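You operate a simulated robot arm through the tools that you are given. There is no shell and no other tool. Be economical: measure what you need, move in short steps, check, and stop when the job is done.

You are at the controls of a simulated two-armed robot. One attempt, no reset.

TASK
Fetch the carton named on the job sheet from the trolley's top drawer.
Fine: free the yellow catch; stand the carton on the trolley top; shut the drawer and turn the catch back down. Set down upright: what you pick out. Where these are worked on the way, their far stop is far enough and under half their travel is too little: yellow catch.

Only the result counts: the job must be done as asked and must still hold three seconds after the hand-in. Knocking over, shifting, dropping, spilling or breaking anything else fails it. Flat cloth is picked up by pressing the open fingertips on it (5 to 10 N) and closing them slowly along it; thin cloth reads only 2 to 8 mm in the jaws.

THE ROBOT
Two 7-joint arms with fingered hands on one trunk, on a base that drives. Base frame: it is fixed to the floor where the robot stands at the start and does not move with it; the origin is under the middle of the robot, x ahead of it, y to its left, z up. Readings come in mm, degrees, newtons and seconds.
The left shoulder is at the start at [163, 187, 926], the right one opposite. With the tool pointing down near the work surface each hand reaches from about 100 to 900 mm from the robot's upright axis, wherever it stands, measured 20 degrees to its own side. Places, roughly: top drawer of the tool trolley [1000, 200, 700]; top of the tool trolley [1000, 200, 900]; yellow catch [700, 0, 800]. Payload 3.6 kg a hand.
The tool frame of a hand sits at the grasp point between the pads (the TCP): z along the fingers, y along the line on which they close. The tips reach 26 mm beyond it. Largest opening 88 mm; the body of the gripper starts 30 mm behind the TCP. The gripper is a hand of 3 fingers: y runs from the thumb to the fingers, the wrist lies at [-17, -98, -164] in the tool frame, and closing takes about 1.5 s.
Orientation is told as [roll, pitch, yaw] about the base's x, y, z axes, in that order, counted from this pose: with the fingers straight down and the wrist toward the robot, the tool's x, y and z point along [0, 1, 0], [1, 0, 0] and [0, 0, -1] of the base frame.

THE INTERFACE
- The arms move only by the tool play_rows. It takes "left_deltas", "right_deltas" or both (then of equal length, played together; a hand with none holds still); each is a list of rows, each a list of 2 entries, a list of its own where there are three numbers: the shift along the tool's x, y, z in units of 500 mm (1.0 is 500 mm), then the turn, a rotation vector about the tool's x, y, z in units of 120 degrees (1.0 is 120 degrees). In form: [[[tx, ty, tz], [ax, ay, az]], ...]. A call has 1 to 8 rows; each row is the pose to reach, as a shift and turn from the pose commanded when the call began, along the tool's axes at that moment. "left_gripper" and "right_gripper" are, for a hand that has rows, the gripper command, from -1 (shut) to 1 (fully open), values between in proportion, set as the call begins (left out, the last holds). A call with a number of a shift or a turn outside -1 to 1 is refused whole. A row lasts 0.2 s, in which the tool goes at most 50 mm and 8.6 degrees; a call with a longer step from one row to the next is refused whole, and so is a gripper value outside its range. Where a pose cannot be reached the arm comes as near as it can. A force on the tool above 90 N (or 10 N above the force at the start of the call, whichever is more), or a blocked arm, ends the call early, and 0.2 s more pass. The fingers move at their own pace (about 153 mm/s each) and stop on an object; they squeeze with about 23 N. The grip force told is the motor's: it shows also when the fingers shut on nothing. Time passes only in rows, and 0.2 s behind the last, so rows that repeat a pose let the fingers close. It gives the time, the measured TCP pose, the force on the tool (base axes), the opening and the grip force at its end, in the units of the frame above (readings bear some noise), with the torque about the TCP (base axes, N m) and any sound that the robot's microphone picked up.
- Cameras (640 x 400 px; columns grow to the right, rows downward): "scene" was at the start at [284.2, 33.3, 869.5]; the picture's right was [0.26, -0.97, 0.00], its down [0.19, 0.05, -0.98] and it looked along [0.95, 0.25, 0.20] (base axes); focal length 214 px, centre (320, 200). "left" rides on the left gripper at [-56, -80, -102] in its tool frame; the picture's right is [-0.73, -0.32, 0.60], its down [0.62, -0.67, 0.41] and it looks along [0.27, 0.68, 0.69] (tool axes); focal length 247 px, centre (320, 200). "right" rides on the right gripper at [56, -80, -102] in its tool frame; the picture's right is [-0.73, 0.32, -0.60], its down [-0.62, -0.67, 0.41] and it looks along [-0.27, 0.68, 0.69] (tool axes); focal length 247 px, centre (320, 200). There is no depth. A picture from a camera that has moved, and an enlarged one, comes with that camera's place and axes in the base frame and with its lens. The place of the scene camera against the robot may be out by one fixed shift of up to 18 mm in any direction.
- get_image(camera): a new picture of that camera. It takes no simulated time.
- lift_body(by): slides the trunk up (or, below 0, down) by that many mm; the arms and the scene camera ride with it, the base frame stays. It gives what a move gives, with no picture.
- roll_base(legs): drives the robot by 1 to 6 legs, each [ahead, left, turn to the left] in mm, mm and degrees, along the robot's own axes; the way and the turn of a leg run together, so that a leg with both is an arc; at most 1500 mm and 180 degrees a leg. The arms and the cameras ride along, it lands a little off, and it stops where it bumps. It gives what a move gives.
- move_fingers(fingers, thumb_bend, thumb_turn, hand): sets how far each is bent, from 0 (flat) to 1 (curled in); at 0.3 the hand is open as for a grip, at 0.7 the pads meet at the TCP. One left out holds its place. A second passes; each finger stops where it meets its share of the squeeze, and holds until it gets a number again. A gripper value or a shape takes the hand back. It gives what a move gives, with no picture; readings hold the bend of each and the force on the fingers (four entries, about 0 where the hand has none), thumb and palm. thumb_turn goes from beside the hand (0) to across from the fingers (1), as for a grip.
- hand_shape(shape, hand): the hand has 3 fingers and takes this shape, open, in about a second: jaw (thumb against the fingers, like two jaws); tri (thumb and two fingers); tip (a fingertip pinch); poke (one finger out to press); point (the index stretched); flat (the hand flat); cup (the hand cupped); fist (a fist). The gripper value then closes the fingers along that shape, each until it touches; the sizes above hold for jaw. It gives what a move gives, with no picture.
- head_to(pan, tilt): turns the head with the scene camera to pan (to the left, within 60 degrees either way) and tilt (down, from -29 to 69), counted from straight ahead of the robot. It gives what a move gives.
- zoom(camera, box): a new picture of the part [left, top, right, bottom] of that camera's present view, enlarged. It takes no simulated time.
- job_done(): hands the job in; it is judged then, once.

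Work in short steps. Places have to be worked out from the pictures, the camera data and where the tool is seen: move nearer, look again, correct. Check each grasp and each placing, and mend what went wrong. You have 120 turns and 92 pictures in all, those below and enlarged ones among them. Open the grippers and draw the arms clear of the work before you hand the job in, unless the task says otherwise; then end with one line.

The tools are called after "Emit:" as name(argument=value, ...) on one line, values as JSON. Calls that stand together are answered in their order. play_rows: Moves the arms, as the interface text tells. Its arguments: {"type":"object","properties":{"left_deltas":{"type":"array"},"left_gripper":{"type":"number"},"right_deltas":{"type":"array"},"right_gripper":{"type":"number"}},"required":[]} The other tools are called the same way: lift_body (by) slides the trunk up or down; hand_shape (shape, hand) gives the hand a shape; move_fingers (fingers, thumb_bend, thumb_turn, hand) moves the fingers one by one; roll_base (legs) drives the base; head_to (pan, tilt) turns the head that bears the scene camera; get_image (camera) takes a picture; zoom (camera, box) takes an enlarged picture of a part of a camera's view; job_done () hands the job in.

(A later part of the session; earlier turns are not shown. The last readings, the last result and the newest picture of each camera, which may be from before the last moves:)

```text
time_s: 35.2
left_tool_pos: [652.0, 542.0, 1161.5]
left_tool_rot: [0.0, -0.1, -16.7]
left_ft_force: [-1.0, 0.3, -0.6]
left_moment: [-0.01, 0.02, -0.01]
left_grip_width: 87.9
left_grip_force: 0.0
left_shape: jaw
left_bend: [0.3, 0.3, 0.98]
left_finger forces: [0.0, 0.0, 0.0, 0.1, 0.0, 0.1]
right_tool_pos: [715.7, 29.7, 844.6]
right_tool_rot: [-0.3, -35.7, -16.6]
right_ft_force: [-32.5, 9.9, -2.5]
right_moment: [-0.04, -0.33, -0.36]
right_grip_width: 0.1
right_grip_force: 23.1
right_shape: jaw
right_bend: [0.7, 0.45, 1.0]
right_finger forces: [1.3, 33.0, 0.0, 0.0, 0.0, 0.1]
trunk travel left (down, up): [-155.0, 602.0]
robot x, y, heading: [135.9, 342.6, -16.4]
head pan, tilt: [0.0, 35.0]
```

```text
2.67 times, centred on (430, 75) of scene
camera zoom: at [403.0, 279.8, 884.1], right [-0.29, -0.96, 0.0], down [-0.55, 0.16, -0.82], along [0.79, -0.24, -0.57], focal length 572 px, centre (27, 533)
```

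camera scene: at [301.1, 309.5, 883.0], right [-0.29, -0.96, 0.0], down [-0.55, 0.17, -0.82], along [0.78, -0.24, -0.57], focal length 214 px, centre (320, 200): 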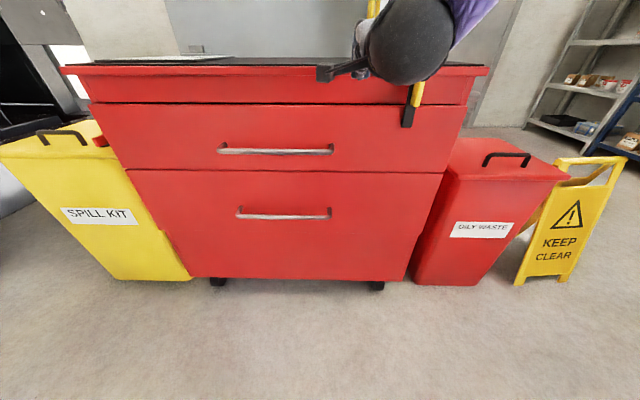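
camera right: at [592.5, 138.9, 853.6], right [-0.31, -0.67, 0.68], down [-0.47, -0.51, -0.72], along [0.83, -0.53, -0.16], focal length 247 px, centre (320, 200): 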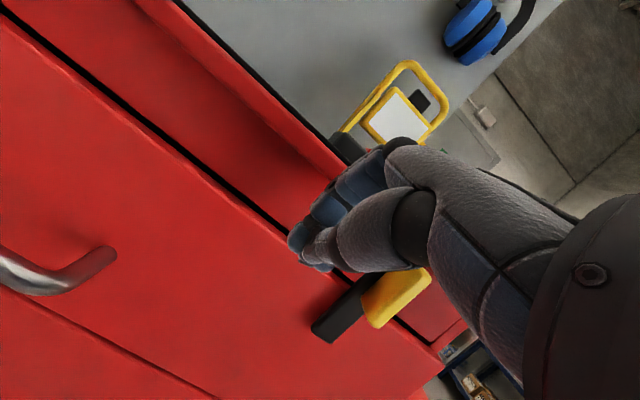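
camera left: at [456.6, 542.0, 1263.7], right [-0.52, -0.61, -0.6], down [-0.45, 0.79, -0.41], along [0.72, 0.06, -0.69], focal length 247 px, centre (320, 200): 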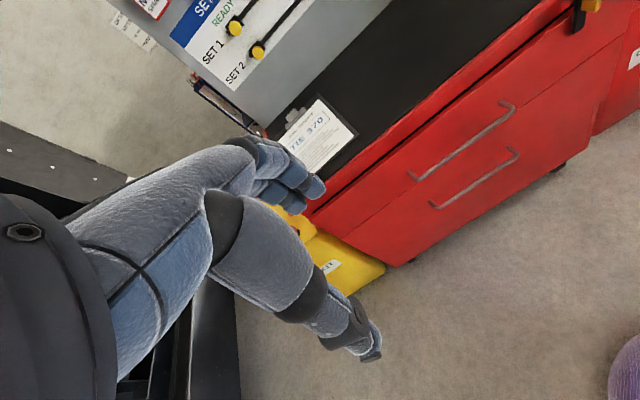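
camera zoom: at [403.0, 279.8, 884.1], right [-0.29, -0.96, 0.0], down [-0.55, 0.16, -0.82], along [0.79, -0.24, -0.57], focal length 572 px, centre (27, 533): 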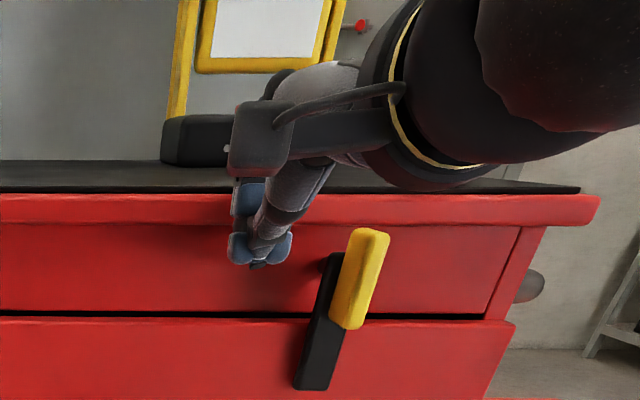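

The fingertip now presses the fascia (33 N); I back it off at once by 50 mm.

Emit:
play_rows(right_deltas=[[[0, -0.08, -0.057], [0, 0, 0]], [[0, -0.08, -0.057], [0, 0, 0]]])

Emit:
get_image(camera="scene")

```text
time_s: 35.8
left_tool_pos: [655.7, 541.0, 1160.6]
left_tool_rot: [-0.1, 0.0, -16.6]
left_ft_force: [-0.3, -0.4, 0.5]
left_moment: [0.02, -0.01, 0.0]
left_grip_width: 87.7
left_grip_force: 0.0
left_shape: jaw
left_bend: [0.3, 0.3, 0.98]
left_finger forces: [0.1, 0.0, 0.1, 0.1, 0.0, 0.0]
right_tool_pos: [670.5, 42.6, 846.1]
right_tool_rot: [-0.4, -35.4, -16.5]
right_ft_force: [0.6, -0.5, -0.1]
right_moment: [0.0, 0.01, -0.04]
right_grip_width: 0.0
right_grip_force: 23.1
right_shape: jaw
right_bend: [0.7, 0.46, 1.0]
right_finger forces: [0.0, 0.0, 0.0, 0.0, 0.1, 0.1]
trunk travel left (down, up): [-155.0, 602.0]
robot x, y, heading: [143.5, 348.0, -16.6]
head pan, tilt: [0.0, 35.0]
```

```text
65 pictures are left
camera scene: at [405.5, 279.2, 883.2], right [-0.29, -0.96, 0.0], down [-0.55, 0.17, -0.82], along [0.78, -0.24, -0.57], focal length 214 px, centre (320, 200)
```

scene: 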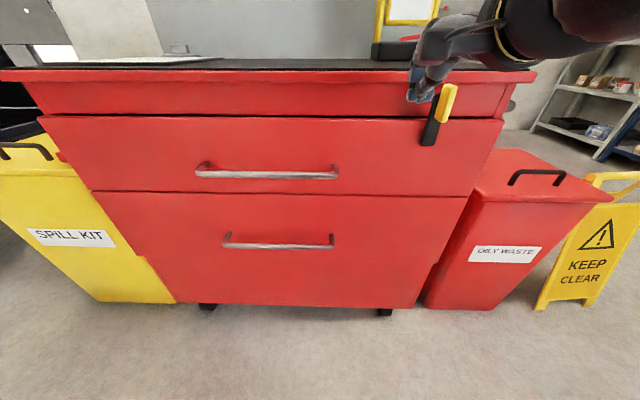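

Backed off, no visible shift. Lever ≈(629,-190) in the new robot axes; I move the tip to fin depth at z≈797 on its left, then push right.

Emit:
play_rows(right_deltas=[[[0, 0.007, 0.04], [0, 0, 0]], [[0, 0.015, 0.079], [0, 0, 0]], [[-0.02, 0.015, 0.079], [0, 0, 0]], [[-0.04, 0.015, 0.079], [0, 0, 0]], [[-0.06, 0.015, 0.079], [0, 0, 0]]])

Emit:
zoom(camera="scene", box=[360, 50, 520, 150])

```text
time_s: 37.0
left_tool_pos: [655.1, 541.6, 1159.8]
left_tool_rot: [-0.1, -0.1, -16.8]
left_ft_force: [-0.3, -0.4, -0.4]
left_moment: [-0.02, -0.03, -0.01]
left_grip_width: 87.8
left_grip_force: 0.1
left_shape: jaw
left_bend: [0.3, 0.3, 0.98]
left_finger forces: [0.1, 0.0, 0.0, 0.1, 0.0, 0.1]
right_tool_pos: [698.1, 36.5, 833.3]
right_tool_rot: [-0.7, -35.0, -16.9]
right_ft_force: [0.2, -0.1, -0.6]
right_moment: [-0.01, 0.04, -0.02]
right_grip_width: 0.0
right_grip_force: 23.4
right_shape: jaw
right_bend: [0.7, 0.46, 1.0]
right_finger forces: [0.1, 0.0, 0.1, 0.1, 0.0, 0.0]
right hand out of reach, approached as far as the arm can: row 1, 2, 3, 4, 5
trunk travel left (down, up): [-155.0, 602.0]
robot x, y, heading: [139.7, 347.1, -16.7]
head pan, tilt: [0.0, 35.0]
```

```text
4.00 times, centred on (440, 100) of scene
camera zoom: at [405.3, 279.3, 883.3], right [-0.29, -0.96, 0.0], down [-0.55, 0.16, -0.82], along [0.78, -0.24, -0.57], focal length 858 px, centre (-160, 600)
```

zoom: 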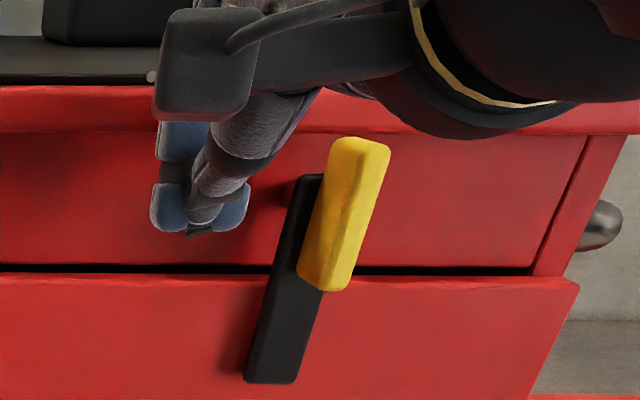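

The limit is a wrist joint, not distance; a lower trunk should relax it. I back the hand off, lower the trunk 130 mm, and raise the hand again.

Emit:
play_rows(right_deltas=[[[0, -0.08, -0.05], [0, 0, 0]], [[0, -0.12, -0.08], [0, 0, 0]]])

Emit:
lift_body(by=-130)

Emit:
play_rows(right_deltas=[[[0, 0.04, -0.057], [0, 0, 0]], [[0, 0.08, -0.114], [0, 0, 0]], [[0, 0.12, -0.171], [0, 0, 0]], [[0, 0.14, -0.2], [-0.05, 0, 0]], [[0, 0.14, -0.2], [-0.1, 0, 0]]])

```text
time_s: 37.6
left_tool_pos: [655.3, 541.9, 1161.0]
left_tool_rot: [0.0, 0.1, -16.6]
left_ft_force: [-0.1, 0.2, 0.7]
left_moment: [-0.03, -0.01, 0.0]
left_grip_width: 87.7
left_grip_force: 0.1
left_shape: jaw
left_bend: [0.3, 0.3, 0.98]
left_finger forces: [0.0, 0.1, 0.1, 0.0, 0.0, 0.0]
right_tool_pos: [628.5, 57.4, 831.8]
right_tool_rot: [-0.5, -35.4, -16.6]
right_ft_force: [0.1, 0.3, -0.5]
right_moment: [0.02, 0.0, -0.02]
right_grip_width: 0.2
right_grip_force: 23.1
right_shape: jaw
right_bend: [0.7, 0.46, 1.0]
right_finger forces: [0.1, 0.0, 0.0, 0.1, 0.1, 0.1]
trunk travel left (down, up): [-155.0, 602.0]
robot x, y, heading: [140.2, 347.3, -16.6]
head pan, tilt: [0.0, 35.0]
```

```text
time_s: 39.2
left_tool_pos: [653.9, 541.8, 1030.5]
left_tool_rot: [0.0, 0.0, -16.5]
left_ft_force: [-0.1, 0.8, 0.0]
left_moment: [-0.01, 0.04, -0.05]
left_grip_width: 87.8
left_grip_force: 0.1
left_shape: jaw
left_bend: [0.3, 0.3, 0.98]
left_finger forces: [0.1, 0.0, 0.0, 0.0, 0.0, 0.0]
right_tool_pos: [635.5, 54.7, 692.3]
right_tool_rot: [-0.4, -33.8, -16.5]
right_ft_force: [0.0, -0.4, 0.4]
right_moment: [-0.02, 0.0, -0.02]
right_grip_width: 0.3
right_grip_force: 22.8
right_shape: jaw
right_bend: [0.7, 0.46, 1.0]
right_finger forces: [0.1, 0.0, 0.1, 0.0, 0.1, 0.0]
trunk travel left (down, up): [-25.0, 732.0]
robot x, y, heading: [139.2, 344.1, -16.5]
head pan, tilt: [0.0, 35.0]
```

```text
time_s: 40.4
left_tool_pos: [655.2, 541.1, 1030.3]
left_tool_rot: [-0.1, 0.1, -16.8]
left_ft_force: [-0.3, -0.4, 0.9]
left_moment: [-0.01, -0.01, 0.01]
left_grip_width: 87.9
left_grip_force: 0.0
left_shape: jaw
left_bend: [0.3, 0.3, 0.98]
left_finger forces: [0.0, 0.0, 0.0, 0.0, 0.0, 0.1]
right_tool_pos: [668.3, 63.5, 812.0]
right_tool_rot: [-0.6, -45.9, -16.3]
right_ft_force: [-0.4, -0.7, -0.3]
right_moment: [0.03, -0.03, 0.02]
right_grip_width: 0.1
right_grip_force: 23.7
right_shape: jaw
right_bend: [0.7, 0.46, 1.0]
right_finger forces: [0.0, 0.0, 0.0, 0.0, 0.0, 0.0]
right hand out of reach, approached as far as the arm can: row 1, 2, 3, 4, 5
trunk travel left (down, up): [-25.0, 732.0]
robot x, y, heading: [143.3, 347.2, -16.9]
head pan, tilt: [0.0, 35.0]
```

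The palm-up pose is what runs out of joint; earlier the hand with its closing line sideways (wrist to the right) reached a much flatter slant. I roll the hand -90° about its axis into that pose.

Emit:
play_rows(right_deltas=[[[0, -0.02, -0.03], [0, 0, -0.07]], [[0, -0.04, -0.06], [0, 0, -0.14]], [[0, -0.04, -0.06], [0, 0, -0.21]], [[0, -0.04, -0.06], [0, 0, -0.28]], [[0, -0.04, -0.06], [0, 0, -0.35]], [[0, -0.04, -0.06], [0, 0, -0.42]], [[0, -0.04, -0.06], [0, 0, -0.49]], [[0, -0.04, -0.06], [0, 0, -0.56]]])

Emit:
play_rows(right_deltas=[[[0, 0, 0], [0, -0.02, -0.06]], [[0, 0, 0], [0, -0.06, -0.1]], [[0, 0, 0], [0, -0.1, -0.15]], [[0, 0, 0], [0, -0.15, -0.18]]])

```text
time_s: 42.4
left_tool_pos: [655.7, 542.0, 1029.4]
left_tool_rot: [-0.1, 0.0, -16.7]
left_ft_force: [-0.5, 0.9, -0.6]
left_moment: [-0.05, 0.03, 0.02]
left_grip_width: 87.9
left_grip_force: 0.1
left_shape: jaw
left_bend: [0.3, 0.3, 0.98]
left_finger forces: [0.0, 0.0, 0.0, 0.1, 0.0, 0.0]
right_tool_pos: [616.2, 145.0, 761.5]
right_tool_rot: [-43.1, 0.0, 68.9]
right_ft_force: [-0.3, -0.4, 0.4]
right_moment: [-0.04, 0.0, 0.0]
right_grip_width: 0.2
right_grip_force: 23.2
right_shape: jaw
right_bend: [0.7, 0.46, 1.0]
right_finger forces: [0.0, 0.0, 0.1, 0.0, 0.1, 0.1]
right hand out of reach, approached as far as the arm can: row 1, 2, 3, 4, 5, 6, 7
trunk travel left (down, up): [-25.0, 732.0]
robot x, y, heading: [140.2, 346.5, -16.7]
head pan, tilt: [0.0, 35.0]
stopped in row 8 (right hand): the arm was blocked; the commanded pose is now the measured one
```

```text
time_s: 43.4
left_tool_pos: [655.3, 540.5, 1030.3]
left_tool_rot: [0.0, 0.0, -16.7]
left_ft_force: [0.1, 0.0, 0.1]
left_moment: [0.0, -0.03, -0.05]
left_grip_width: 88.0
left_grip_force: 0.0
left_shape: jaw
left_bend: [0.3, 0.3, 0.98]
left_finger forces: [0.0, 0.1, 0.0, 0.0, 0.1, 0.1]
right_tool_pos: [627.5, 145.9, 762.4]
right_tool_rot: [-59.3, 16.9, 82.5]
right_ft_force: [0.4, 0.2, 0.6]
right_moment: [0.02, 0.03, 0.0]
right_grip_width: 0.1
right_grip_force: 23.0
right_shape: jaw
right_bend: [0.7, 0.46, 1.0]
right_finger forces: [0.0, 0.0, 0.1, 0.0, 0.0, 0.0]
right hand out of reach, approached as far as the arm can: row 4
trunk travel left (down, up): [-25.0, 732.0]
robot x, y, heading: [143.6, 342.4, -16.7]
head pan, tilt: [0.0, 35.0]
```

The hand now points forward with a 29° slant and closes sideways. I move it to the left of the fin at fin depth.

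Emit:
play_rows(right_deltas=[[[-0.03, -0.08, 0.02], [0, 0, 0]], [[-0.06, -0.16, 0.05], [0, 0, 0]], [[-0.093, -0.225, 0.08], [0, 0, 0]], [[-0.093, -0.225, 0.117], [0, 0, 0]]])

Emit:
get_image(camera="scene")

Emit:
get_image(camera="right")

```text
time_s: 44.4
left_tool_pos: [655.0, 541.2, 1030.3]
left_tool_rot: [0.0, 0.0, -16.6]
left_ft_force: [0.2, 0.3, -0.1]
left_moment: [0.01, 0.03, -0.04]
left_grip_width: 87.6
left_grip_force: 0.0
left_shape: jaw
left_bend: [0.3, 0.3, 0.98]
left_finger forces: [0.1, 0.0, 0.0, 0.1, 0.0, 0.0]
right_tool_pos: [686.6, 36.7, 796.1]
right_tool_rot: [-59.5, 16.8, 82.3]
right_ft_force: [1.0, 0.1, 0.0]
right_moment: [0.02, 0.0, 0.01]
right_grip_width: 0.0
right_grip_force: 22.8
right_shape: jaw
right_bend: [0.7, 0.46, 1.0]
right_finger forces: [0.1, 0.0, 0.1, 0.0, 0.0, 0.0]
right hand out of reach, approached as far as the arm can: row 3, 4
trunk travel left (down, up): [-25.0, 732.0]
robot x, y, heading: [141.3, 340.8, -16.5]
head pan, tilt: [0.0, 35.0]
```

```text
63 pictures are left
camera scene: at [431.7, 271.5, 742.3], right [-0.29, -0.96, 0.0], down [-0.55, 0.16, -0.82], along [0.78, -0.24, -0.57], focal length 214 px, centre (320, 200)
```

scene: 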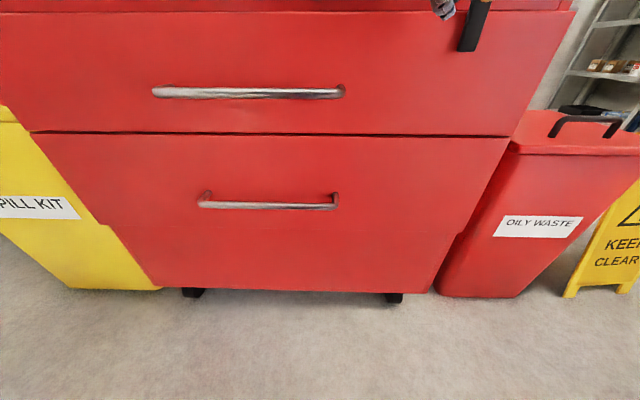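

```text
62 pictures are left
camera right: at [560.3, -21.0, 822.3], right [-0.07, 0.59, 0.81], down [0.59, -0.63, 0.51], along [0.8, 0.51, -0.31], focal length 247 px, centre (320, 200)
```

right: 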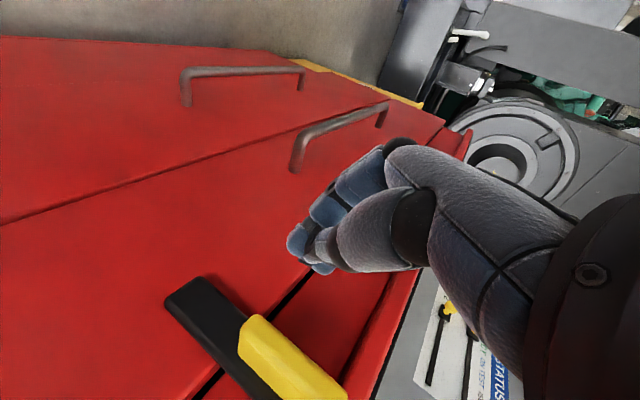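

Good side view: the fingertip stands left of the fin. I push right in small steps and tilt the head up to watch.

Emit:
play_rows(right_deltas=[[[0.0066, -0.0189, 0], [0, 0, 0]], [[0.0132, -0.0378, 0], [0, 0, 0]], [[0.0198, -0.0567, 0], [0, 0, 0]], [[0.0264, -0.0756, 0], [0, 0, 0]]])

Emit:
head_to(pan=-15, tilt=10)

Emit:
get_image(camera="scene")

Emit:
get_image(camera="right")

```text
time_s: 45.4
left_tool_pos: [653.9, 541.2, 1030.4]
left_tool_rot: [0.1, 0.1, -16.8]
left_ft_force: [1.3, -0.8, 0.0]
left_moment: [-0.01, 0.02, -0.01]
left_grip_width: 87.4
left_grip_force: 0.1
left_shape: jaw
left_bend: [0.3, 0.3, 0.98]
left_finger forces: [0.0, 0.0, 0.0, 0.0, 0.0, 0.1]
right_tool_pos: [682.4, 21.6, 785.8]
right_tool_rot: [-59.5, 16.8, 82.2]
right_ft_force: [-0.4, -0.6, 0.2]
right_moment: [-0.01, 0.02, 0.0]
right_grip_width: 0.0
right_grip_force: 23.1
right_shape: jaw
right_bend: [0.7, 0.46, 1.0]
right_finger forces: [0.0, 0.0, 0.0, 0.1, 0.1, 0.0]
right hand out of reach, approached as far as the arm can: row 1, 2, 3, 4
trunk travel left (down, up): [-25.0, 732.0]
robot x, y, heading: [141.7, 345.2, -16.6]
head pan, tilt: [0.0, 35.0]
```

```text
time_s: 46.3
left_tool_pos: [654.3, 541.0, 1031.2]
left_tool_rot: [0.0, 0.0, -16.7]
left_ft_force: [-0.5, 0.0, 0.7]
left_moment: [-0.02, 0.01, 0.05]
left_grip_width: 87.7
left_grip_force: 0.0
left_shape: jaw
left_bend: [0.3, 0.3, 0.98]
left_finger forces: [0.0, 0.1, 0.1, 0.0, 0.0, 0.1]
right_tool_pos: [684.3, 21.0, 786.5]
right_tool_rot: [-59.5, 16.7, 82.1]
right_ft_force: [0.5, -0.1, 0.5]
right_moment: [-0.01, 0.04, 0.02]
right_grip_width: 0.0
right_grip_force: 22.5
right_shape: jaw
right_bend: [0.7, 0.46, 1.0]
right_finger forces: [0.1, 0.0, 0.1, 0.0, 0.0, 0.1]
trunk travel left (down, up): [-25.0, 732.0]
robot x, y, heading: [145.1, 346.9, -16.7]
head pan, tilt: [-15.0, 10.0]
```

```text
61 pictures are left
camera scene: at [426.4, 247.9, 782.4], right [-0.53, -0.85, 0.0], down [-0.15, 0.09, -0.98], along [0.84, -0.52, -0.17], focal length 214 px, centre (320, 200)
```

scene: 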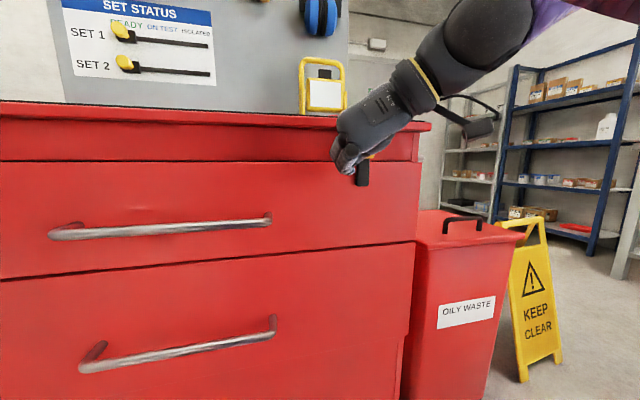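

```text
60 pictures are left
camera right: at [557.3, -36.4, 813.6], right [-0.06, 0.59, 0.81], down [0.59, -0.63, 0.51], along [0.8, 0.51, -0.31], focal length 247 px, centre (320, 200)
```

right: 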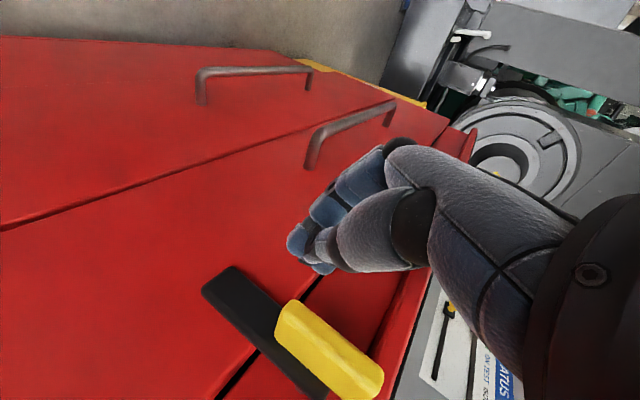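

The forearm comes from above-right, which limits the wrist. The arm can stay fixed while the base strafes and the trunk lifts: I strafe right 30 mm to press the fin and look.

Emit:
roll_base(legs=[[0, -30, 0]])

Emit:
get_image(camera="right")

```text
time_s: 47.1
left_tool_pos: [646.4, 512.7, 1031.0]
left_tool_rot: [0.1, 0.1, -16.6]
left_ft_force: [0.4, -0.6, 0.5]
left_moment: [0.02, 0.0, 0.02]
left_grip_width: 87.6
left_grip_force: 0.0
left_shape: jaw
left_bend: [0.3, 0.3, 0.98]
left_finger forces: [0.1, 0.1, 0.0, 0.0, 0.0, 0.1]
right_tool_pos: [674.7, -5.7, 785.7]
right_tool_rot: [-59.2, 16.8, 82.3]
right_ft_force: [-4.3, 3.5, -5.2]
right_moment: [0.0, 0.06, -0.01]
right_grip_width: 0.2
right_grip_force: 23.1
right_shape: jaw
right_bend: [0.7, 0.46, 1.0]
right_finger forces: [0.0, 0.0, 0.1, 0.1, 3.1, 0.0]
trunk travel left (down, up): [-25.0, 732.0]
robot x, y, heading: [133.9, 316.5, -17.0]
head pan, tilt: [-15.0, 10.0]
```

```text
59 pictures are left
camera right: at [548.6, -64.1, 813.1], right [-0.06, 0.59, 0.81], down [0.59, -0.63, 0.5], along [0.8, 0.51, -0.31], focal length 247 px, centre (320, 200)
```

right: 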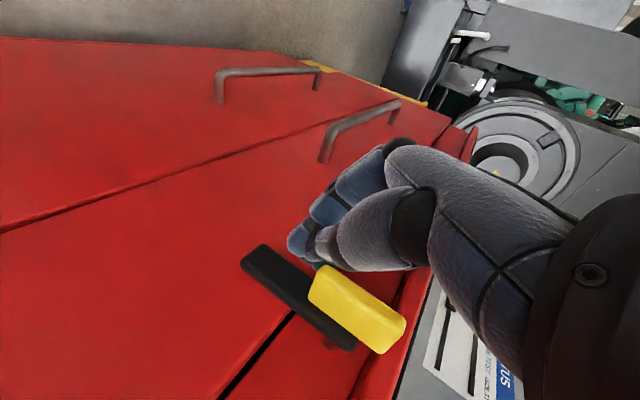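

Contact of ~7 N. I strafe a further 20 mm to see whether the lever turns or resists.

Emit:
roll_base(legs=[[0, -20, 0]])

Emit:
get_image(camera="right")

```text
time_s: 47.9
left_tool_pos: [640.5, 493.4, 1030.1]
left_tool_rot: [0.0, 0.0, -16.7]
left_ft_force: [0.2, 0.2, -0.9]
left_moment: [-0.02, 0.01, -0.02]
left_grip_width: 88.0
left_grip_force: 0.1
left_shape: jaw
left_bend: [0.3, 0.3, 0.98]
left_finger forces: [0.0, 0.0, 0.0, 0.0, 0.0, 0.0]
right_tool_pos: [668.8, -25.5, 787.6]
right_tool_rot: [-59.4, 16.7, 82.4]
right_ft_force: [0.2, 0.9, -0.9]
right_moment: [0.01, 0.06, 0.0]
right_grip_width: 0.0
right_grip_force: 22.9
right_shape: jaw
right_bend: [0.7, 0.46, 1.0]
right_finger forces: [0.0, 0.0, 0.0, 0.1, 0.3, 0.1]
trunk travel left (down, up): [-25.0, 732.0]
robot x, y, heading: [128.3, 296.9, -16.7]
head pan, tilt: [-15.0, 10.0]
```

```text
58 pictures are left
camera right: at [542.8, -83.8, 813.3], right [-0.06, 0.59, 0.81], down [0.59, -0.63, 0.51], along [0.8, 0.51, -0.31], focal length 247 px, centre (320, 200)
```

right: 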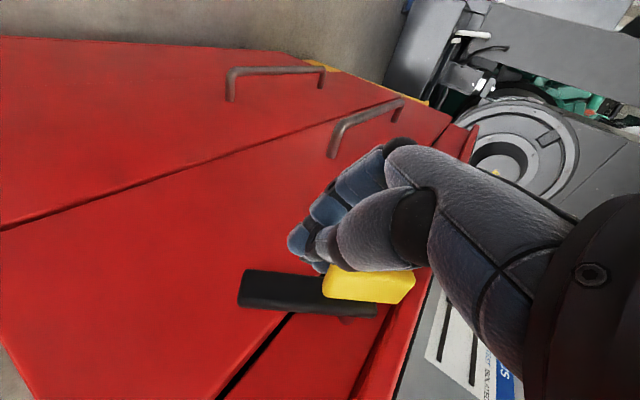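

The lever swings right readily (≈30°). I go on along the arc: strafe right, then lift the trunk.

Emit:
roll_base(legs=[[0, -18, 0]])

Emit:
lift_body(by=15)

Emit:
get_image(camera="right")

```text
time_s: 48.7
left_tool_pos: [636.3, 476.1, 1031.1]
left_tool_rot: [0.0, 0.0, -16.7]
left_ft_force: [0.5, -0.9, -0.5]
left_moment: [-0.01, 0.0, 0.03]
left_grip_width: 87.7
left_grip_force: 0.0
left_shape: jaw
left_bend: [0.3, 0.3, 0.98]
left_finger forces: [0.0, 0.1, 0.0, 0.1, 0.1, 0.0]
right_tool_pos: [664.9, -43.7, 786.6]
right_tool_rot: [-59.4, 16.7, 82.4]
right_ft_force: [1.4, 0.3, -1.6]
right_moment: [0.01, 0.04, 0.02]
right_grip_width: 0.0
right_grip_force: 22.8
right_shape: jaw
right_bend: [0.7, 0.46, 1.0]
right_finger forces: [0.1, 1.8, 0.1, 0.0, 0.0, 0.1]
trunk travel left (down, up): [-25.0, 732.0]
robot x, y, heading: [122.6, 277.5, -16.8]
head pan, tilt: [-15.0, 10.0]
```

```text
time_s: 49.3
left_tool_pos: [634.8, 474.9, 1045.1]
left_tool_rot: [-0.1, 0.0, -16.5]
left_ft_force: [-0.3, -0.3, 0.3]
left_moment: [0.0, 0.01, 0.01]
left_grip_width: 87.9
left_grip_force: 0.1
left_shape: jaw
left_bend: [0.3, 0.3, 0.98]
left_finger forces: [0.1, 0.1, 0.0, 0.0, 0.1, 0.1]
right_tool_pos: [661.9, -43.6, 801.7]
right_tool_rot: [-59.3, 16.8, 82.5]
right_ft_force: [-3.9, -1.1, -6.4]
right_moment: [-0.04, 0.07, 0.05]
right_grip_width: 0.1
right_grip_force: 22.9
right_shape: jaw
right_bend: [0.7, 0.46, 1.0]
right_finger forces: [0.0, 7.1, 0.1, 0.0, 0.1, 0.0]
trunk travel left (down, up): [-40.0, 717.0]
robot x, y, heading: [120.3, 284.2, -16.7]
head pan, tilt: [-15.0, 10.0]
```

```text
57 pictures are left
camera right: at [537.0, -102.1, 827.8], right [-0.06, 0.59, 0.81], down [0.59, -0.63, 0.5], along [0.8, 0.51, -0.31], focal length 247 px, centre (320, 200)
```

right: 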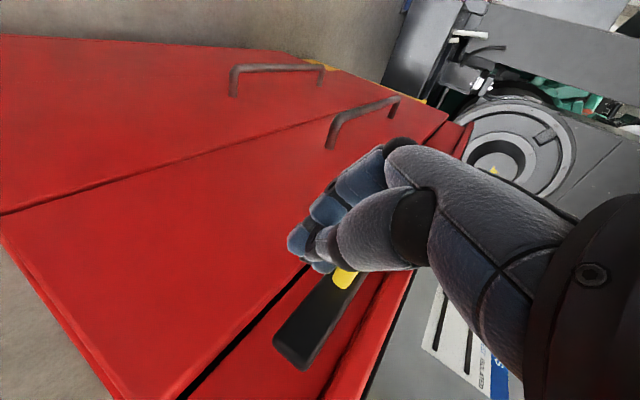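

The lever is now about horizontal. I lift 12 mm more to feel for its stop.

Emit:
lift_body(by=12)

Emit:
get_image(camera="right")

```text
time_s: 49.9
left_tool_pos: [637.5, 473.4, 1055.4]
left_tool_rot: [0.0, 0.2, -16.8]
left_ft_force: [0.4, -0.3, -0.7]
left_moment: [0.01, -0.02, 0.0]
left_grip_width: 87.9
left_grip_force: 0.0
left_shape: jaw
left_bend: [0.3, 0.3, 0.98]
left_finger forces: [0.0, 0.1, 0.0, 0.1, 0.0, 0.0]
right_tool_pos: [662.3, -44.7, 803.1]
right_tool_rot: [-58.0, 16.8, 82.8]
right_ft_force: [-9.7, 0.9, -45.6]
right_moment: [-0.56, 0.49, 0.1]
right_grip_width: 0.1
right_grip_force: 22.8
right_shape: jaw
right_bend: [0.7, 0.47, 1.0]
right_finger forces: [0.1, 45.6, 0.0, 0.0, 0.1, 0.0]
trunk travel left (down, up): [-52.0, 705.0]
robot x, y, heading: [120.5, 279.4, -16.8]
head pan, tilt: [-15.0, 10.0]
```

```text
56 pictures are left
camera right: at [536.1, -103.5, 832.9], right [-0.05, 0.59, 0.81], down [0.6, -0.63, 0.49], along [0.8, 0.51, -0.33], focal length 247 px, centre (320, 200)
```

right: 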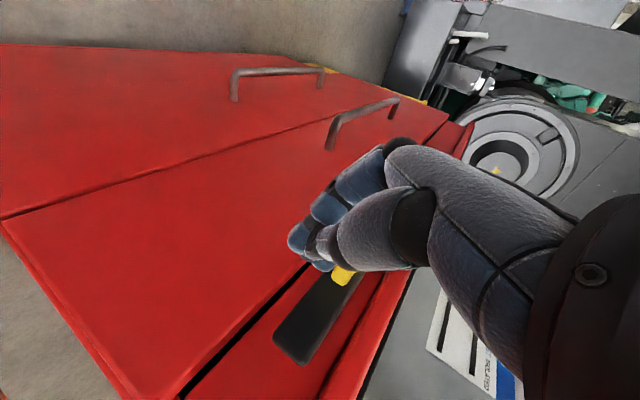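

Far stop reached (45 N). I lower the trunk 15 mm to unload and draw the right hand back along its axis.

Emit:
lift_body(by=-18)

Emit:
play_rows(right_deltas=[[[0, 0, -0.08], [0, 0, 0]], [[0, 0, -0.16], [0, 0, 0]], [[0, 0, -0.24], [0, 0, 0]]])

Emit:
get_image(camera="scene")

```text
time_s: 50.6
left_tool_pos: [633.5, 475.8, 1040.6]
left_tool_rot: [0.0, -0.1, -16.8]
left_ft_force: [-0.5, 0.5, 0.3]
left_moment: [-0.01, 0.0, 0.0]
left_grip_width: 87.8
left_grip_force: 0.1
left_shape: jaw
left_bend: [0.3, 0.3, 0.98]
left_finger forces: [0.0, 0.0, 0.0, 0.0, 0.0, 0.0]
right_tool_pos: [665.2, -43.2, 798.7]
right_tool_rot: [-59.9, 16.7, 82.2]
right_ft_force: [0.3, -0.1, -0.8]
right_moment: [-0.03, 0.03, 0.03]
right_grip_width: 0.0
right_grip_force: 23.1
right_shape: jaw
right_bend: [0.7, 0.47, 1.0]
right_finger forces: [0.0, 0.7, 0.1, 0.1, 0.1, 0.0]
trunk travel left (down, up): [-34.0, 723.0]
robot x, y, heading: [121.0, 280.2, -16.8]
head pan, tilt: [-15.0, 10.0]
```

```text
time_s: 51.4
left_tool_pos: [635.3, 475.9, 1039.9]
left_tool_rot: [-0.1, 0.0, -16.7]
left_ft_force: [0.3, -0.7, -0.4]
left_moment: [0.05, 0.02, -0.03]
left_grip_width: 87.6
left_grip_force: 0.1
left_shape: jaw
left_bend: [0.3, 0.3, 0.98]
left_finger forces: [0.0, 0.0, 0.0, 0.0, 0.1, 0.0]
right_tool_pos: [606.3, 11.7, 813.9]
right_tool_rot: [-59.5, 16.7, 82.4]
right_ft_force: [-0.5, -0.5, 0.5]
right_moment: [0.04, 0.0, 0.04]
right_grip_width: 0.0
right_grip_force: 23.1
right_shape: jaw
right_bend: [0.7, 0.47, 1.0]
right_finger forces: [0.1, 0.1, 0.0, 0.1, 0.1, 0.0]
right hand out of reach, approached as far as the arm can: row 1, 2, 3
trunk travel left (down, up): [-34.0, 723.0]
robot x, y, heading: [119.3, 278.2, -16.5]
head pan, tilt: [-15.0, 10.0]
```

```text
55 pictures are left
camera scene: at [404.8, 182.5, 792.1], right [-0.53, -0.85, 0.0], down [-0.15, 0.09, -0.98], along [0.84, -0.52, -0.17], focal length 214 px, centre (320, 200)
```

scene: 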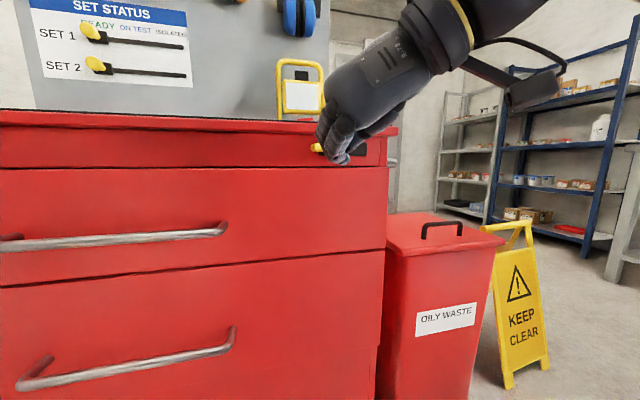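

The catch is horizontal and stays. Now the drawer: the handle centre is ≈(643,179,690) in the robot's axes; I bring the left hand in front of and above it.

Emit:
play_rows(left_deltas=[[[-0.04, 0.02, 0.07], [0, 0, 0]], [[-0.08, 0.05, 0.14], [0, 0, 0]], [[-0.12, 0.08, 0.21], [0, 0, 0]], [[-0.16, 0.11, 0.28], [0, 0, 0]], [[-0.2, 0.14, 0.35], [0, 0, 0]], [[-0.24, 0.17, 0.42], [0, 0, 0]], [[-0.28, 0.19, 0.49], [0, 0, 0]], [[-0.314, 0.2, 0.54], [0, 0, 0]]])

Emit:
play_rows(left_deltas=[[[0, 0, 0], [-0.07, 0, 0]], [[0, 0, 0], [-0.14, 0, 0]], [[0, 0, 0], [-0.21, 0, 0]], [[0, 0, 0], [-0.25, 0, 0]]])

Emit:
get_image(camera="left")

Emit:
head_to(pan=10, tilt=25)

Emit:
get_image(camera="scene")

```text
time_s: 53.2
left_tool_pos: [686.6, 294.0, 768.0]
left_tool_rot: [-0.1, 0.0, -16.6]
left_ft_force: [-0.4, -0.6, 0.0]
left_moment: [-0.02, -0.02, -0.02]
left_grip_width: 87.9
left_grip_force: 0.1
left_shape: jaw
left_bend: [0.3, 0.3, 0.98]
left_finger forces: [0.1, 0.1, 0.0, 0.0, 0.1, 0.1]
right_tool_pos: [607.3, 10.8, 813.1]
right_tool_rot: [-59.5, 16.7, 82.4]
right_ft_force: [0.3, -0.3, 0.5]
right_moment: [0.06, -0.05, 0.0]
right_grip_width: 0.0
right_grip_force: 23.3
right_shape: jaw
right_bend: [0.7, 0.47, 1.0]
right_finger forces: [0.1, 0.0, 0.1, 0.1, 0.1, 0.1]
trunk travel left (down, up): [-34.0, 723.0]
robot x, y, heading: [122.7, 280.1, -16.9]
head pan, tilt: [-15.0, 10.0]
```

```text
time_s: 54.2
left_tool_pos: [723.9, 267.1, 763.8]
left_tool_rot: [-0.1, -30.2, -16.7]
left_ft_force: [-0.7, 1.1, 0.3]
left_moment: [0.02, -0.01, -0.02]
left_grip_width: 87.8
left_grip_force: 0.0
left_shape: jaw
left_bend: [0.3, 0.3, 0.98]
left_finger forces: [0.1, 0.1, 0.0, 0.0, 0.0, 0.0]
left hand out of reach, approached as far as the arm can: row 2, 3, 4
right_tool_pos: [607.0, 11.3, 813.6]
right_tool_rot: [-59.5, 16.7, 82.3]
right_ft_force: [-0.5, 0.5, -0.1]
right_moment: [0.0, -0.01, 0.03]
right_grip_width: 0.0
right_grip_force: 22.9
right_shape: jaw
right_bend: [0.7, 0.47, 1.0]
right_finger forces: [0.1, 0.0, 0.0, 0.1, 0.0, 0.1]
trunk travel left (down, up): [-34.0, 723.0]
robot x, y, heading: [120.4, 279.7, -16.9]
head pan, tilt: [-15.0, 10.0]
```

```text
54 pictures are left
camera left: at [591.8, 249.5, 813.5], right [-0.19, -0.71, -0.68], down [-0.17, 0.7, -0.69], along [0.97, -0.01, -0.26], focal length 247 px, centre (320, 200)
```

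left: 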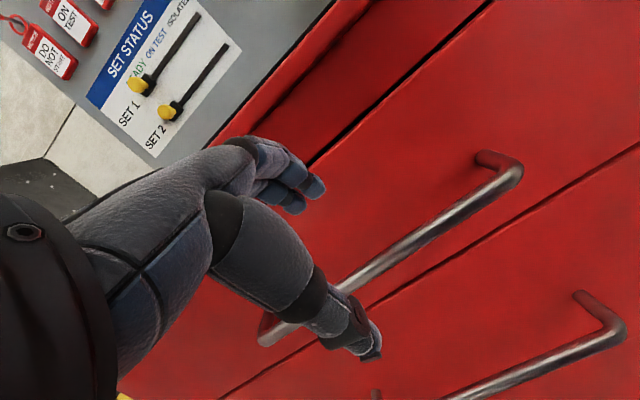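

```text
time_s: 55.1
left_tool_pos: [724.1, 267.8, 763.7]
left_tool_rot: [0.1, -30.0, -16.5]
left_ft_force: [0.4, 0.4, 0.1]
left_moment: [0.01, 0.01, -0.02]
left_grip_width: 87.8
left_grip_force: 0.1
left_shape: jaw
left_bend: [0.3, 0.3, 0.98]
left_finger forces: [0.0, 0.0, 0.1, 0.0, 0.1, 0.1]
right_tool_pos: [606.7, 11.4, 813.4]
right_tool_rot: [-59.5, 16.7, 82.3]
right_ft_force: [-0.4, -0.3, 1.5]
right_moment: [-0.03, 0.01, -0.01]
right_grip_width: 0.1
right_grip_force: 23.2
right_shape: jaw
right_bend: [0.7, 0.47, 1.0]
right_finger forces: [0.0, 0.0, 0.1, 0.1, 0.1, 0.0]
trunk travel left (down, up): [-34.0, 723.0]
robot x, y, heading: [121.6, 280.7, -16.8]
head pan, tilt: [10.0, 25.0]
```

```text
53 pictures are left
camera scene: at [417.2, 220.6, 767.7], right [-0.12, -0.99, 0.0], down [-0.42, 0.05, -0.91], along [0.9, -0.11, -0.42], focal length 214 px, centre (320, 200)
```

scene: 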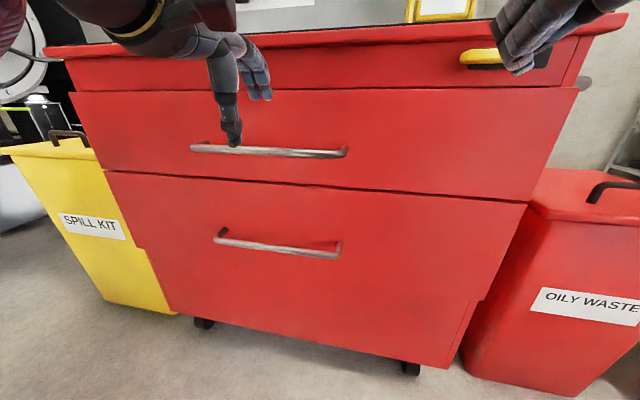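

The bar lies ≈x' 634, z 690, about 29 mm off the drawer face; the left hand is above and before it. I part-close the fingers to ≈28 mm and move to 40 mm short of the bar.

Emit:
play_rows(left_deltas=[[[0, 0.009, 0.05], [0, 0, 0]], [[0, 0.018, 0.1], [0, 0, 0]], [[0, 0.018, 0.1], [0, 0, 0]], [[0, 0.018, 0.1], [0, 0, 0]]], left_gripper=-0.36)

Emit:
get_image(camera="left")

Emit:
zoom(camera="scene", box=[150, 60, 390, 210])

```text
time_s: 56.1
left_tool_pos: [755.5, 260.1, 722.9]
left_tool_rot: [0.0, -30.0, -16.6]
left_ft_force: [0.2, 0.2, -0.7]
left_moment: [0.0, -0.02, 0.0]
left_grip_width: 28.5
left_grip_force: 0.0
left_shape: jaw
left_bend: [0.51, 0.72, 1.0]
left_finger forces: [0.1, 0.0, 0.1, 0.0, 0.0, 0.1]
right_tool_pos: [606.2, 10.3, 812.9]
right_tool_rot: [-59.5, 16.8, 82.2]
right_ft_force: [0.5, 0.0, -0.3]
right_moment: [0.01, 0.01, 0.0]
right_grip_width: 0.1
right_grip_force: 23.1
right_shape: jaw
right_bend: [0.7, 0.47, 1.0]
right_finger forces: [0.0, 0.0, 0.1, 0.0, 0.0, 0.0]
trunk travel left (down, up): [-34.0, 723.0]
robot x, y, heading: [122.7, 277.9, -16.8]
head pan, tilt: [10.0, 25.0]
```

```text
52 pictures are left
camera left: at [624.0, 241.3, 771.9], right [-0.19, -0.71, -0.68], down [-0.18, 0.7, -0.69], along [0.97, -0.01, -0.26], focal length 247 px, centre (320, 200)
```

left: 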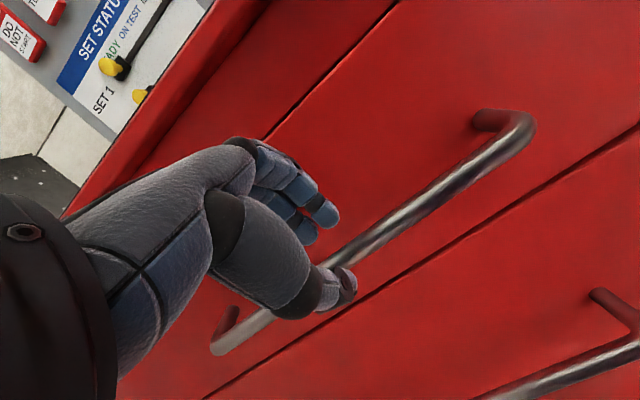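

```text
2.67 times, centred on (270, 135) of scene
camera zoom: at [417.2, 220.7, 767.7], right [-0.12, -0.99, 0.0], down [-0.42, 0.05, -0.91], along [0.9, -0.11, -0.42], focal length 572 px, centre (453, 373)
```

zoom: 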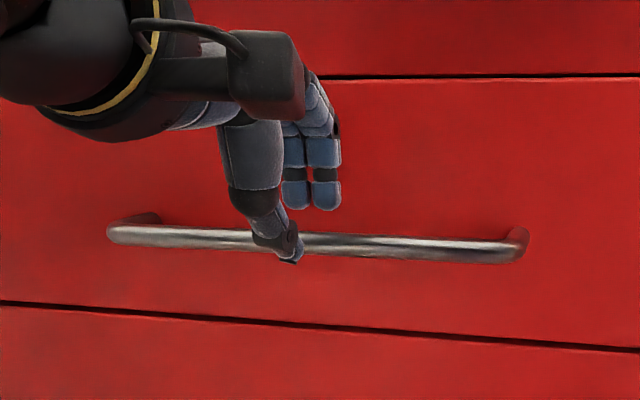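

The thumb is before the bar, the fingers behind/above it, bar ≈37 mm beyond the TCP. I advance 30 mm along the fingers and close.

Emit:
play_rows(left_deltas=[[[0, 0, 0.03], [0, 0, 0]], [[0, 0, 0.06], [0, 0, 0]]])

Emit:
play_rows(left_deltas=[[[0, 0, 0], [0, 0, 0]], [[0, 0, 0], [0, 0, 0]], [[0, 0, 0], [0, 0, 0]], [[0, 0, 0], [0, 0, 0]], [[0, 0, 0], [0, 0, 0]], [[0, 0, 0], [0, 0, 0]]], left_gripper=-1)

Emit:
get_image(camera="left")

```text
time_s: 56.7
left_tool_pos: [771.3, 254.7, 700.4]
left_tool_rot: [-0.1, -30.0, -16.7]
left_ft_force: [-1.3, -0.2, -0.1]
left_moment: [-0.01, -0.08, -0.02]
left_grip_width: 28.3
left_grip_force: 0.1
left_shape: jaw
left_bend: [0.51, 0.72, 1.0]
left_finger forces: [1.4, 0.1, 0.0, 0.0, 0.0, 0.1]
right_tool_pos: [606.9, 11.6, 813.0]
right_tool_rot: [-59.4, 16.7, 82.3]
right_ft_force: [0.2, 0.1, 0.0]
right_moment: [-0.01, 0.01, 0.0]
right_grip_width: 0.2
right_grip_force: 23.3
right_shape: jaw
right_bend: [0.7, 0.47, 1.0]
right_finger forces: [0.0, 0.0, 0.0, 0.1, 0.1, 0.0]
trunk travel left (down, up): [-34.0, 723.0]
robot x, y, heading: [123.8, 279.4, -16.5]
head pan, tilt: [10.0, 25.0]
```

```text
time_s: 58.1
left_tool_pos: [771.0, 254.8, 696.3]
left_tool_rot: [0.0, -29.7, -16.6]
left_ft_force: [-11.7, 3.7, -19.8]
left_moment: [0.03, 0.02, -0.07]
left_grip_width: 4.8
left_grip_force: 22.5
left_shape: jaw
left_bend: [0.73, 0.74, 1.0]
left_finger forces: [3.2, 5.3, 0.0, 0.1, 26.9, 0.0]
right_tool_pos: [606.5, 13.0, 813.2]
right_tool_rot: [-59.5, 16.6, 82.3]
right_ft_force: [-0.2, 0.1, 0.4]
right_moment: [-0.02, 0.01, 0.0]
right_grip_width: 0.1
right_grip_force: 22.9
right_shape: jaw
right_bend: [0.7, 0.47, 1.0]
right_finger forces: [0.0, 0.0, 0.0, 0.0, 0.0, 0.0]
trunk travel left (down, up): [-34.0, 723.0]
robot x, y, heading: [121.7, 278.9, -16.6]
head pan, tilt: [10.0, 25.0]
```

```text
50 pictures are left
camera left: at [640.3, 236.0, 746.9], right [-0.19, -0.71, -0.68], down [-0.18, 0.7, -0.69], along [0.96, -0.01, -0.26], focal length 247 px, centre (320, 200)
```

left: 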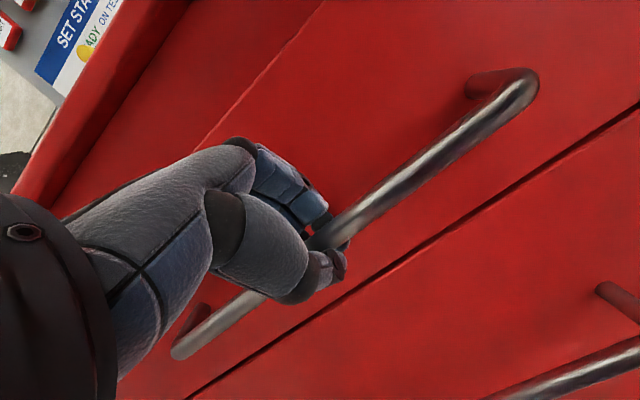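

The bar is held between fingers and thumb. I pull by driving back 80 mm first and check.

Emit:
roll_base(legs=[[-80, 2, 0]])

Emit:
get_image(camera="scene")

```text
time_s: 59.1
left_tool_pos: [696.3, 279.4, 696.6]
left_tool_rot: [0.0, -29.7, -16.7]
left_ft_force: [0.0, -1.1, -22.7]
left_moment: [-0.05, 0.0, -0.1]
left_grip_width: 4.0
left_grip_force: 23.2
left_shape: jaw
left_bend: [0.72, 0.74, 1.0]
left_finger forces: [4.7, 8.1, 0.0, 0.0, 23.5, 0.0]
right_tool_pos: [531.6, 36.6, 812.8]
right_tool_rot: [-59.4, 16.7, 82.4]
right_ft_force: [0.2, 0.8, -0.5]
right_moment: [0.02, 0.01, 0.01]
right_grip_width: 0.2
right_grip_force: 22.8
right_shape: jaw
right_bend: [0.7, 0.47, 1.0]
right_finger forces: [0.1, 0.0, 0.0, 0.0, 0.0, 0.0]
trunk travel left (down, up): [-34.0, 723.0]
robot x, y, heading: [46.9, 302.9, -16.7]
head pan, tilt: [10.0, 25.0]
```

```text
49 pictures are left
camera scene: at [342.5, 245.6, 767.0], right [-0.12, -0.99, 0.0], down [-0.42, 0.05, -0.91], along [0.9, -0.1, -0.42], focal length 214 px, centre (320, 200)
```

scene: 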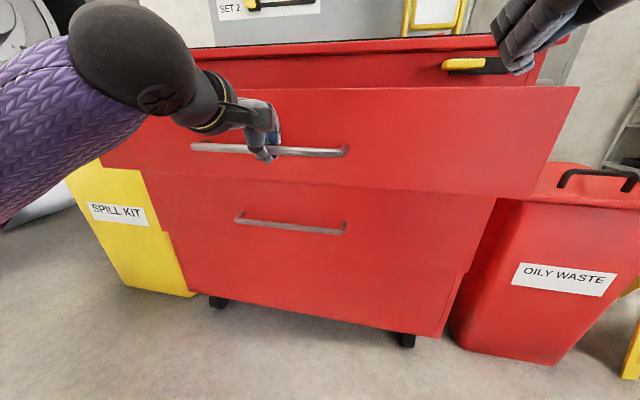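

The drawer comes out. I pull another 200 mm.

Emit:
roll_base(legs=[[-200, 6, 0]])

```text
time_s: 60.7
left_tool_pos: [509.2, 342.0, 697.3]
left_tool_rot: [0.0, -29.6, -16.7]
left_ft_force: [2.1, 5.0, -20.3]
left_moment: [0.06, -0.05, -0.01]
left_grip_width: 4.1
left_grip_force: 23.2
left_shape: jaw
left_bend: [0.72, 0.75, 1.0]
left_finger forces: [5.0, 8.8, 0.0, 0.0, 23.4, 0.0]
right_tool_pos: [342.9, 99.5, 812.9]
right_tool_rot: [-59.5, 16.7, 82.2]
right_ft_force: [0.3, -0.1, -0.2]
right_moment: [-0.02, 0.03, 0.0]
right_grip_width: 0.0
right_grip_force: 23.5
right_shape: jaw
right_bend: [0.7, 0.47, 1.0]
right_finger forces: [0.0, 0.0, 0.0, 0.0, 0.0, 0.1]
trunk travel left (down, up): [-34.0, 723.0]
robot x, y, heading: [-139.7, 364.7, -16.8]
head pan, tilt: [10.0, 25.0]
```

The drawer is out ≈275 mm. I open the fingers, back off the bar, then raise the trunk to look inside.

Emit:
play_rows(left_deltas=[[[0, 0, 0], [0, 0, 0]], [[0, 0, 0], [0, 0, 0]], [[0, 0, 0], [0, 0, 0]], [[0, 0, -0.06], [0, 0, 0]], [[0, 0, -0.12], [0, 0, 0]], [[0, -0.05, -0.17], [0, 0, 0]], [[0, -0.08, -0.22], [0, 0, 0]]], left_gripper=-0.3)

Emit:
lift_body(by=350)

Emit:
head_to(pan=0, tilt=40)

Emit:
get_image(camera="scene")

```text
time_s: 62.3
left_tool_pos: [450.1, 344.0, 768.2]
left_tool_rot: [0.1, -29.7, -16.8]
left_ft_force: [0.9, 0.0, 0.6]
left_moment: [-0.06, 0.0, -0.02]
left_grip_width: 30.5
left_grip_force: 0.1
left_shape: jaw
left_bend: [0.5, 0.72, 1.0]
left_finger forces: [0.1, 0.0, 0.0, 0.1, 0.0, 0.0]
left hand out of reach, approached as far as the arm can: row 6, 7
right_tool_pos: [341.4, 99.0, 814.6]
right_tool_rot: [-59.5, 16.7, 82.2]
right_ft_force: [-1.3, -0.1, 0.5]
right_moment: [0.0, -0.01, 0.0]
right_grip_width: 0.1
right_grip_force: 23.1
right_shape: jaw
right_bend: [0.7, 0.47, 1.0]
right_finger forces: [0.0, 0.1, 0.0, 0.1, 0.1, 0.1]
trunk travel left (down, up): [-34.0, 723.0]
robot x, y, heading: [-142.9, 368.2, -16.8]
head pan, tilt: [10.0, 25.0]
```

```text
time_s: 65.7
left_tool_pos: [452.5, 346.2, 1117.0]
left_tool_rot: [0.1, -29.7, -16.7]
left_ft_force: [0.8, -0.1, -0.4]
left_moment: [0.04, -0.01, 0.02]
left_grip_width: 30.5
left_grip_force: 0.0
left_shape: jaw
left_bend: [0.5, 0.72, 1.0]
left_finger forces: [0.1, 0.0, 0.1, 0.1, 0.0, 0.1]
right_tool_pos: [342.2, 98.3, 1164.5]
right_tool_rot: [-59.5, 16.7, 82.2]
right_ft_force: [0.2, -0.4, -0.4]
right_moment: [-0.01, -0.01, 0.0]
right_grip_width: 0.0
right_grip_force: 23.2
right_shape: jaw
right_bend: [0.7, 0.47, 1.0]
right_finger forces: [0.1, 0.0, 0.0, 0.0, 0.0, 0.0]
trunk travel left (down, up): [-384.0, 373.0]
robot x, y, heading: [-143.6, 370.7, -16.7]
head pan, tilt: [10.0, 25.0]
```

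```text
time_s: 66.5
left_tool_pos: [451.6, 347.3, 1118.2]
left_tool_rot: [0.1, -29.8, -16.6]
left_ft_force: [0.5, -0.3, -0.1]
left_moment: [0.0, 0.01, 0.01]
left_grip_width: 30.1
left_grip_force: 0.1
left_shape: jaw
left_bend: [0.5, 0.72, 1.0]
left_finger forces: [0.0, 0.1, 0.0, 0.0, 0.0, 0.0]
right_tool_pos: [341.9, 97.9, 1164.1]
right_tool_rot: [-59.5, 16.7, 82.1]
right_ft_force: [-0.1, -1.1, 0.3]
right_moment: [0.0, 0.03, -0.01]
right_grip_width: 0.0
right_grip_force: 23.2
right_shape: jaw
right_bend: [0.7, 0.47, 1.0]
right_finger forces: [0.0, 0.0, 0.0, 0.1, 0.1, 0.0]
trunk travel left (down, up): [-384.0, 373.0]
robot x, y, heading: [-141.8, 367.3, -16.6]
head pan, tilt: [0.0, 40.0]
```

```text
48 pictures are left
camera scene: at [80.3, 312.9, 1125.2], right [-0.29, -0.96, 0.0], down [-0.62, 0.18, -0.77], along [0.73, -0.22, -0.64], focal length 214 px, centre (320, 200)
```

scene: 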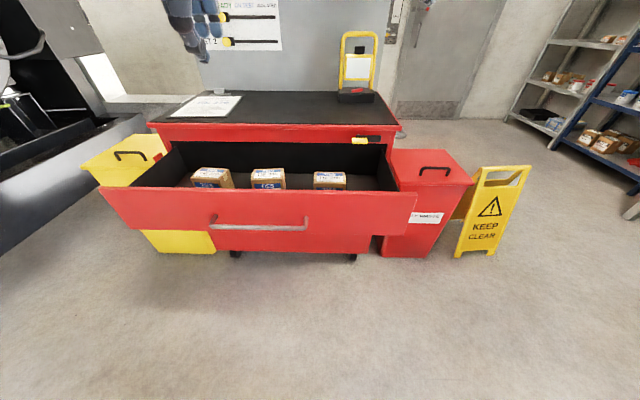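

Three cartons are visible; zoom on their labels.

Emit:
zoom(camera="scene", box=[180, 145, 360, 215])

Emit:
get_image(camera="left")

```text
3.56 times, centred on (270, 180) of scene
camera zoom: at [80.3, 312.9, 1125.2], right [-0.29, -0.96, 0.0], down [-0.62, 0.18, -0.77], along [0.73, -0.22, -0.64], focal length 763 px, centre (498, 271)
```

zoom: 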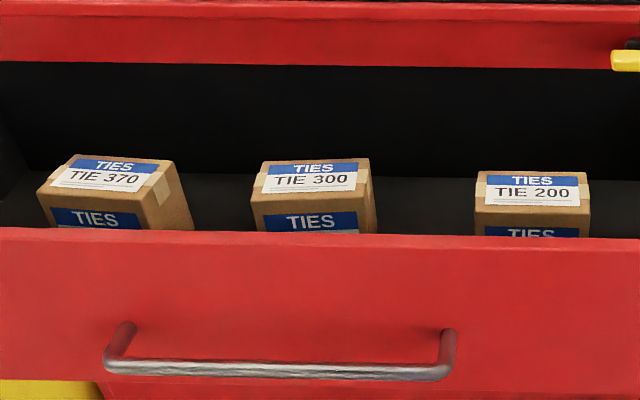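

```text
46 pictures are left
camera left: at [320.7, 327.5, 1167.3], right [-0.19, -0.71, -0.68], down [-0.18, 0.71, -0.69], along [0.97, -0.01, -0.26], focal length 247 px, centre (320, 200)
```

left: 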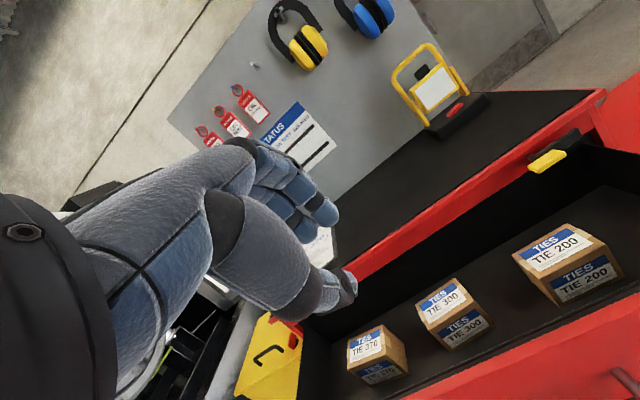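

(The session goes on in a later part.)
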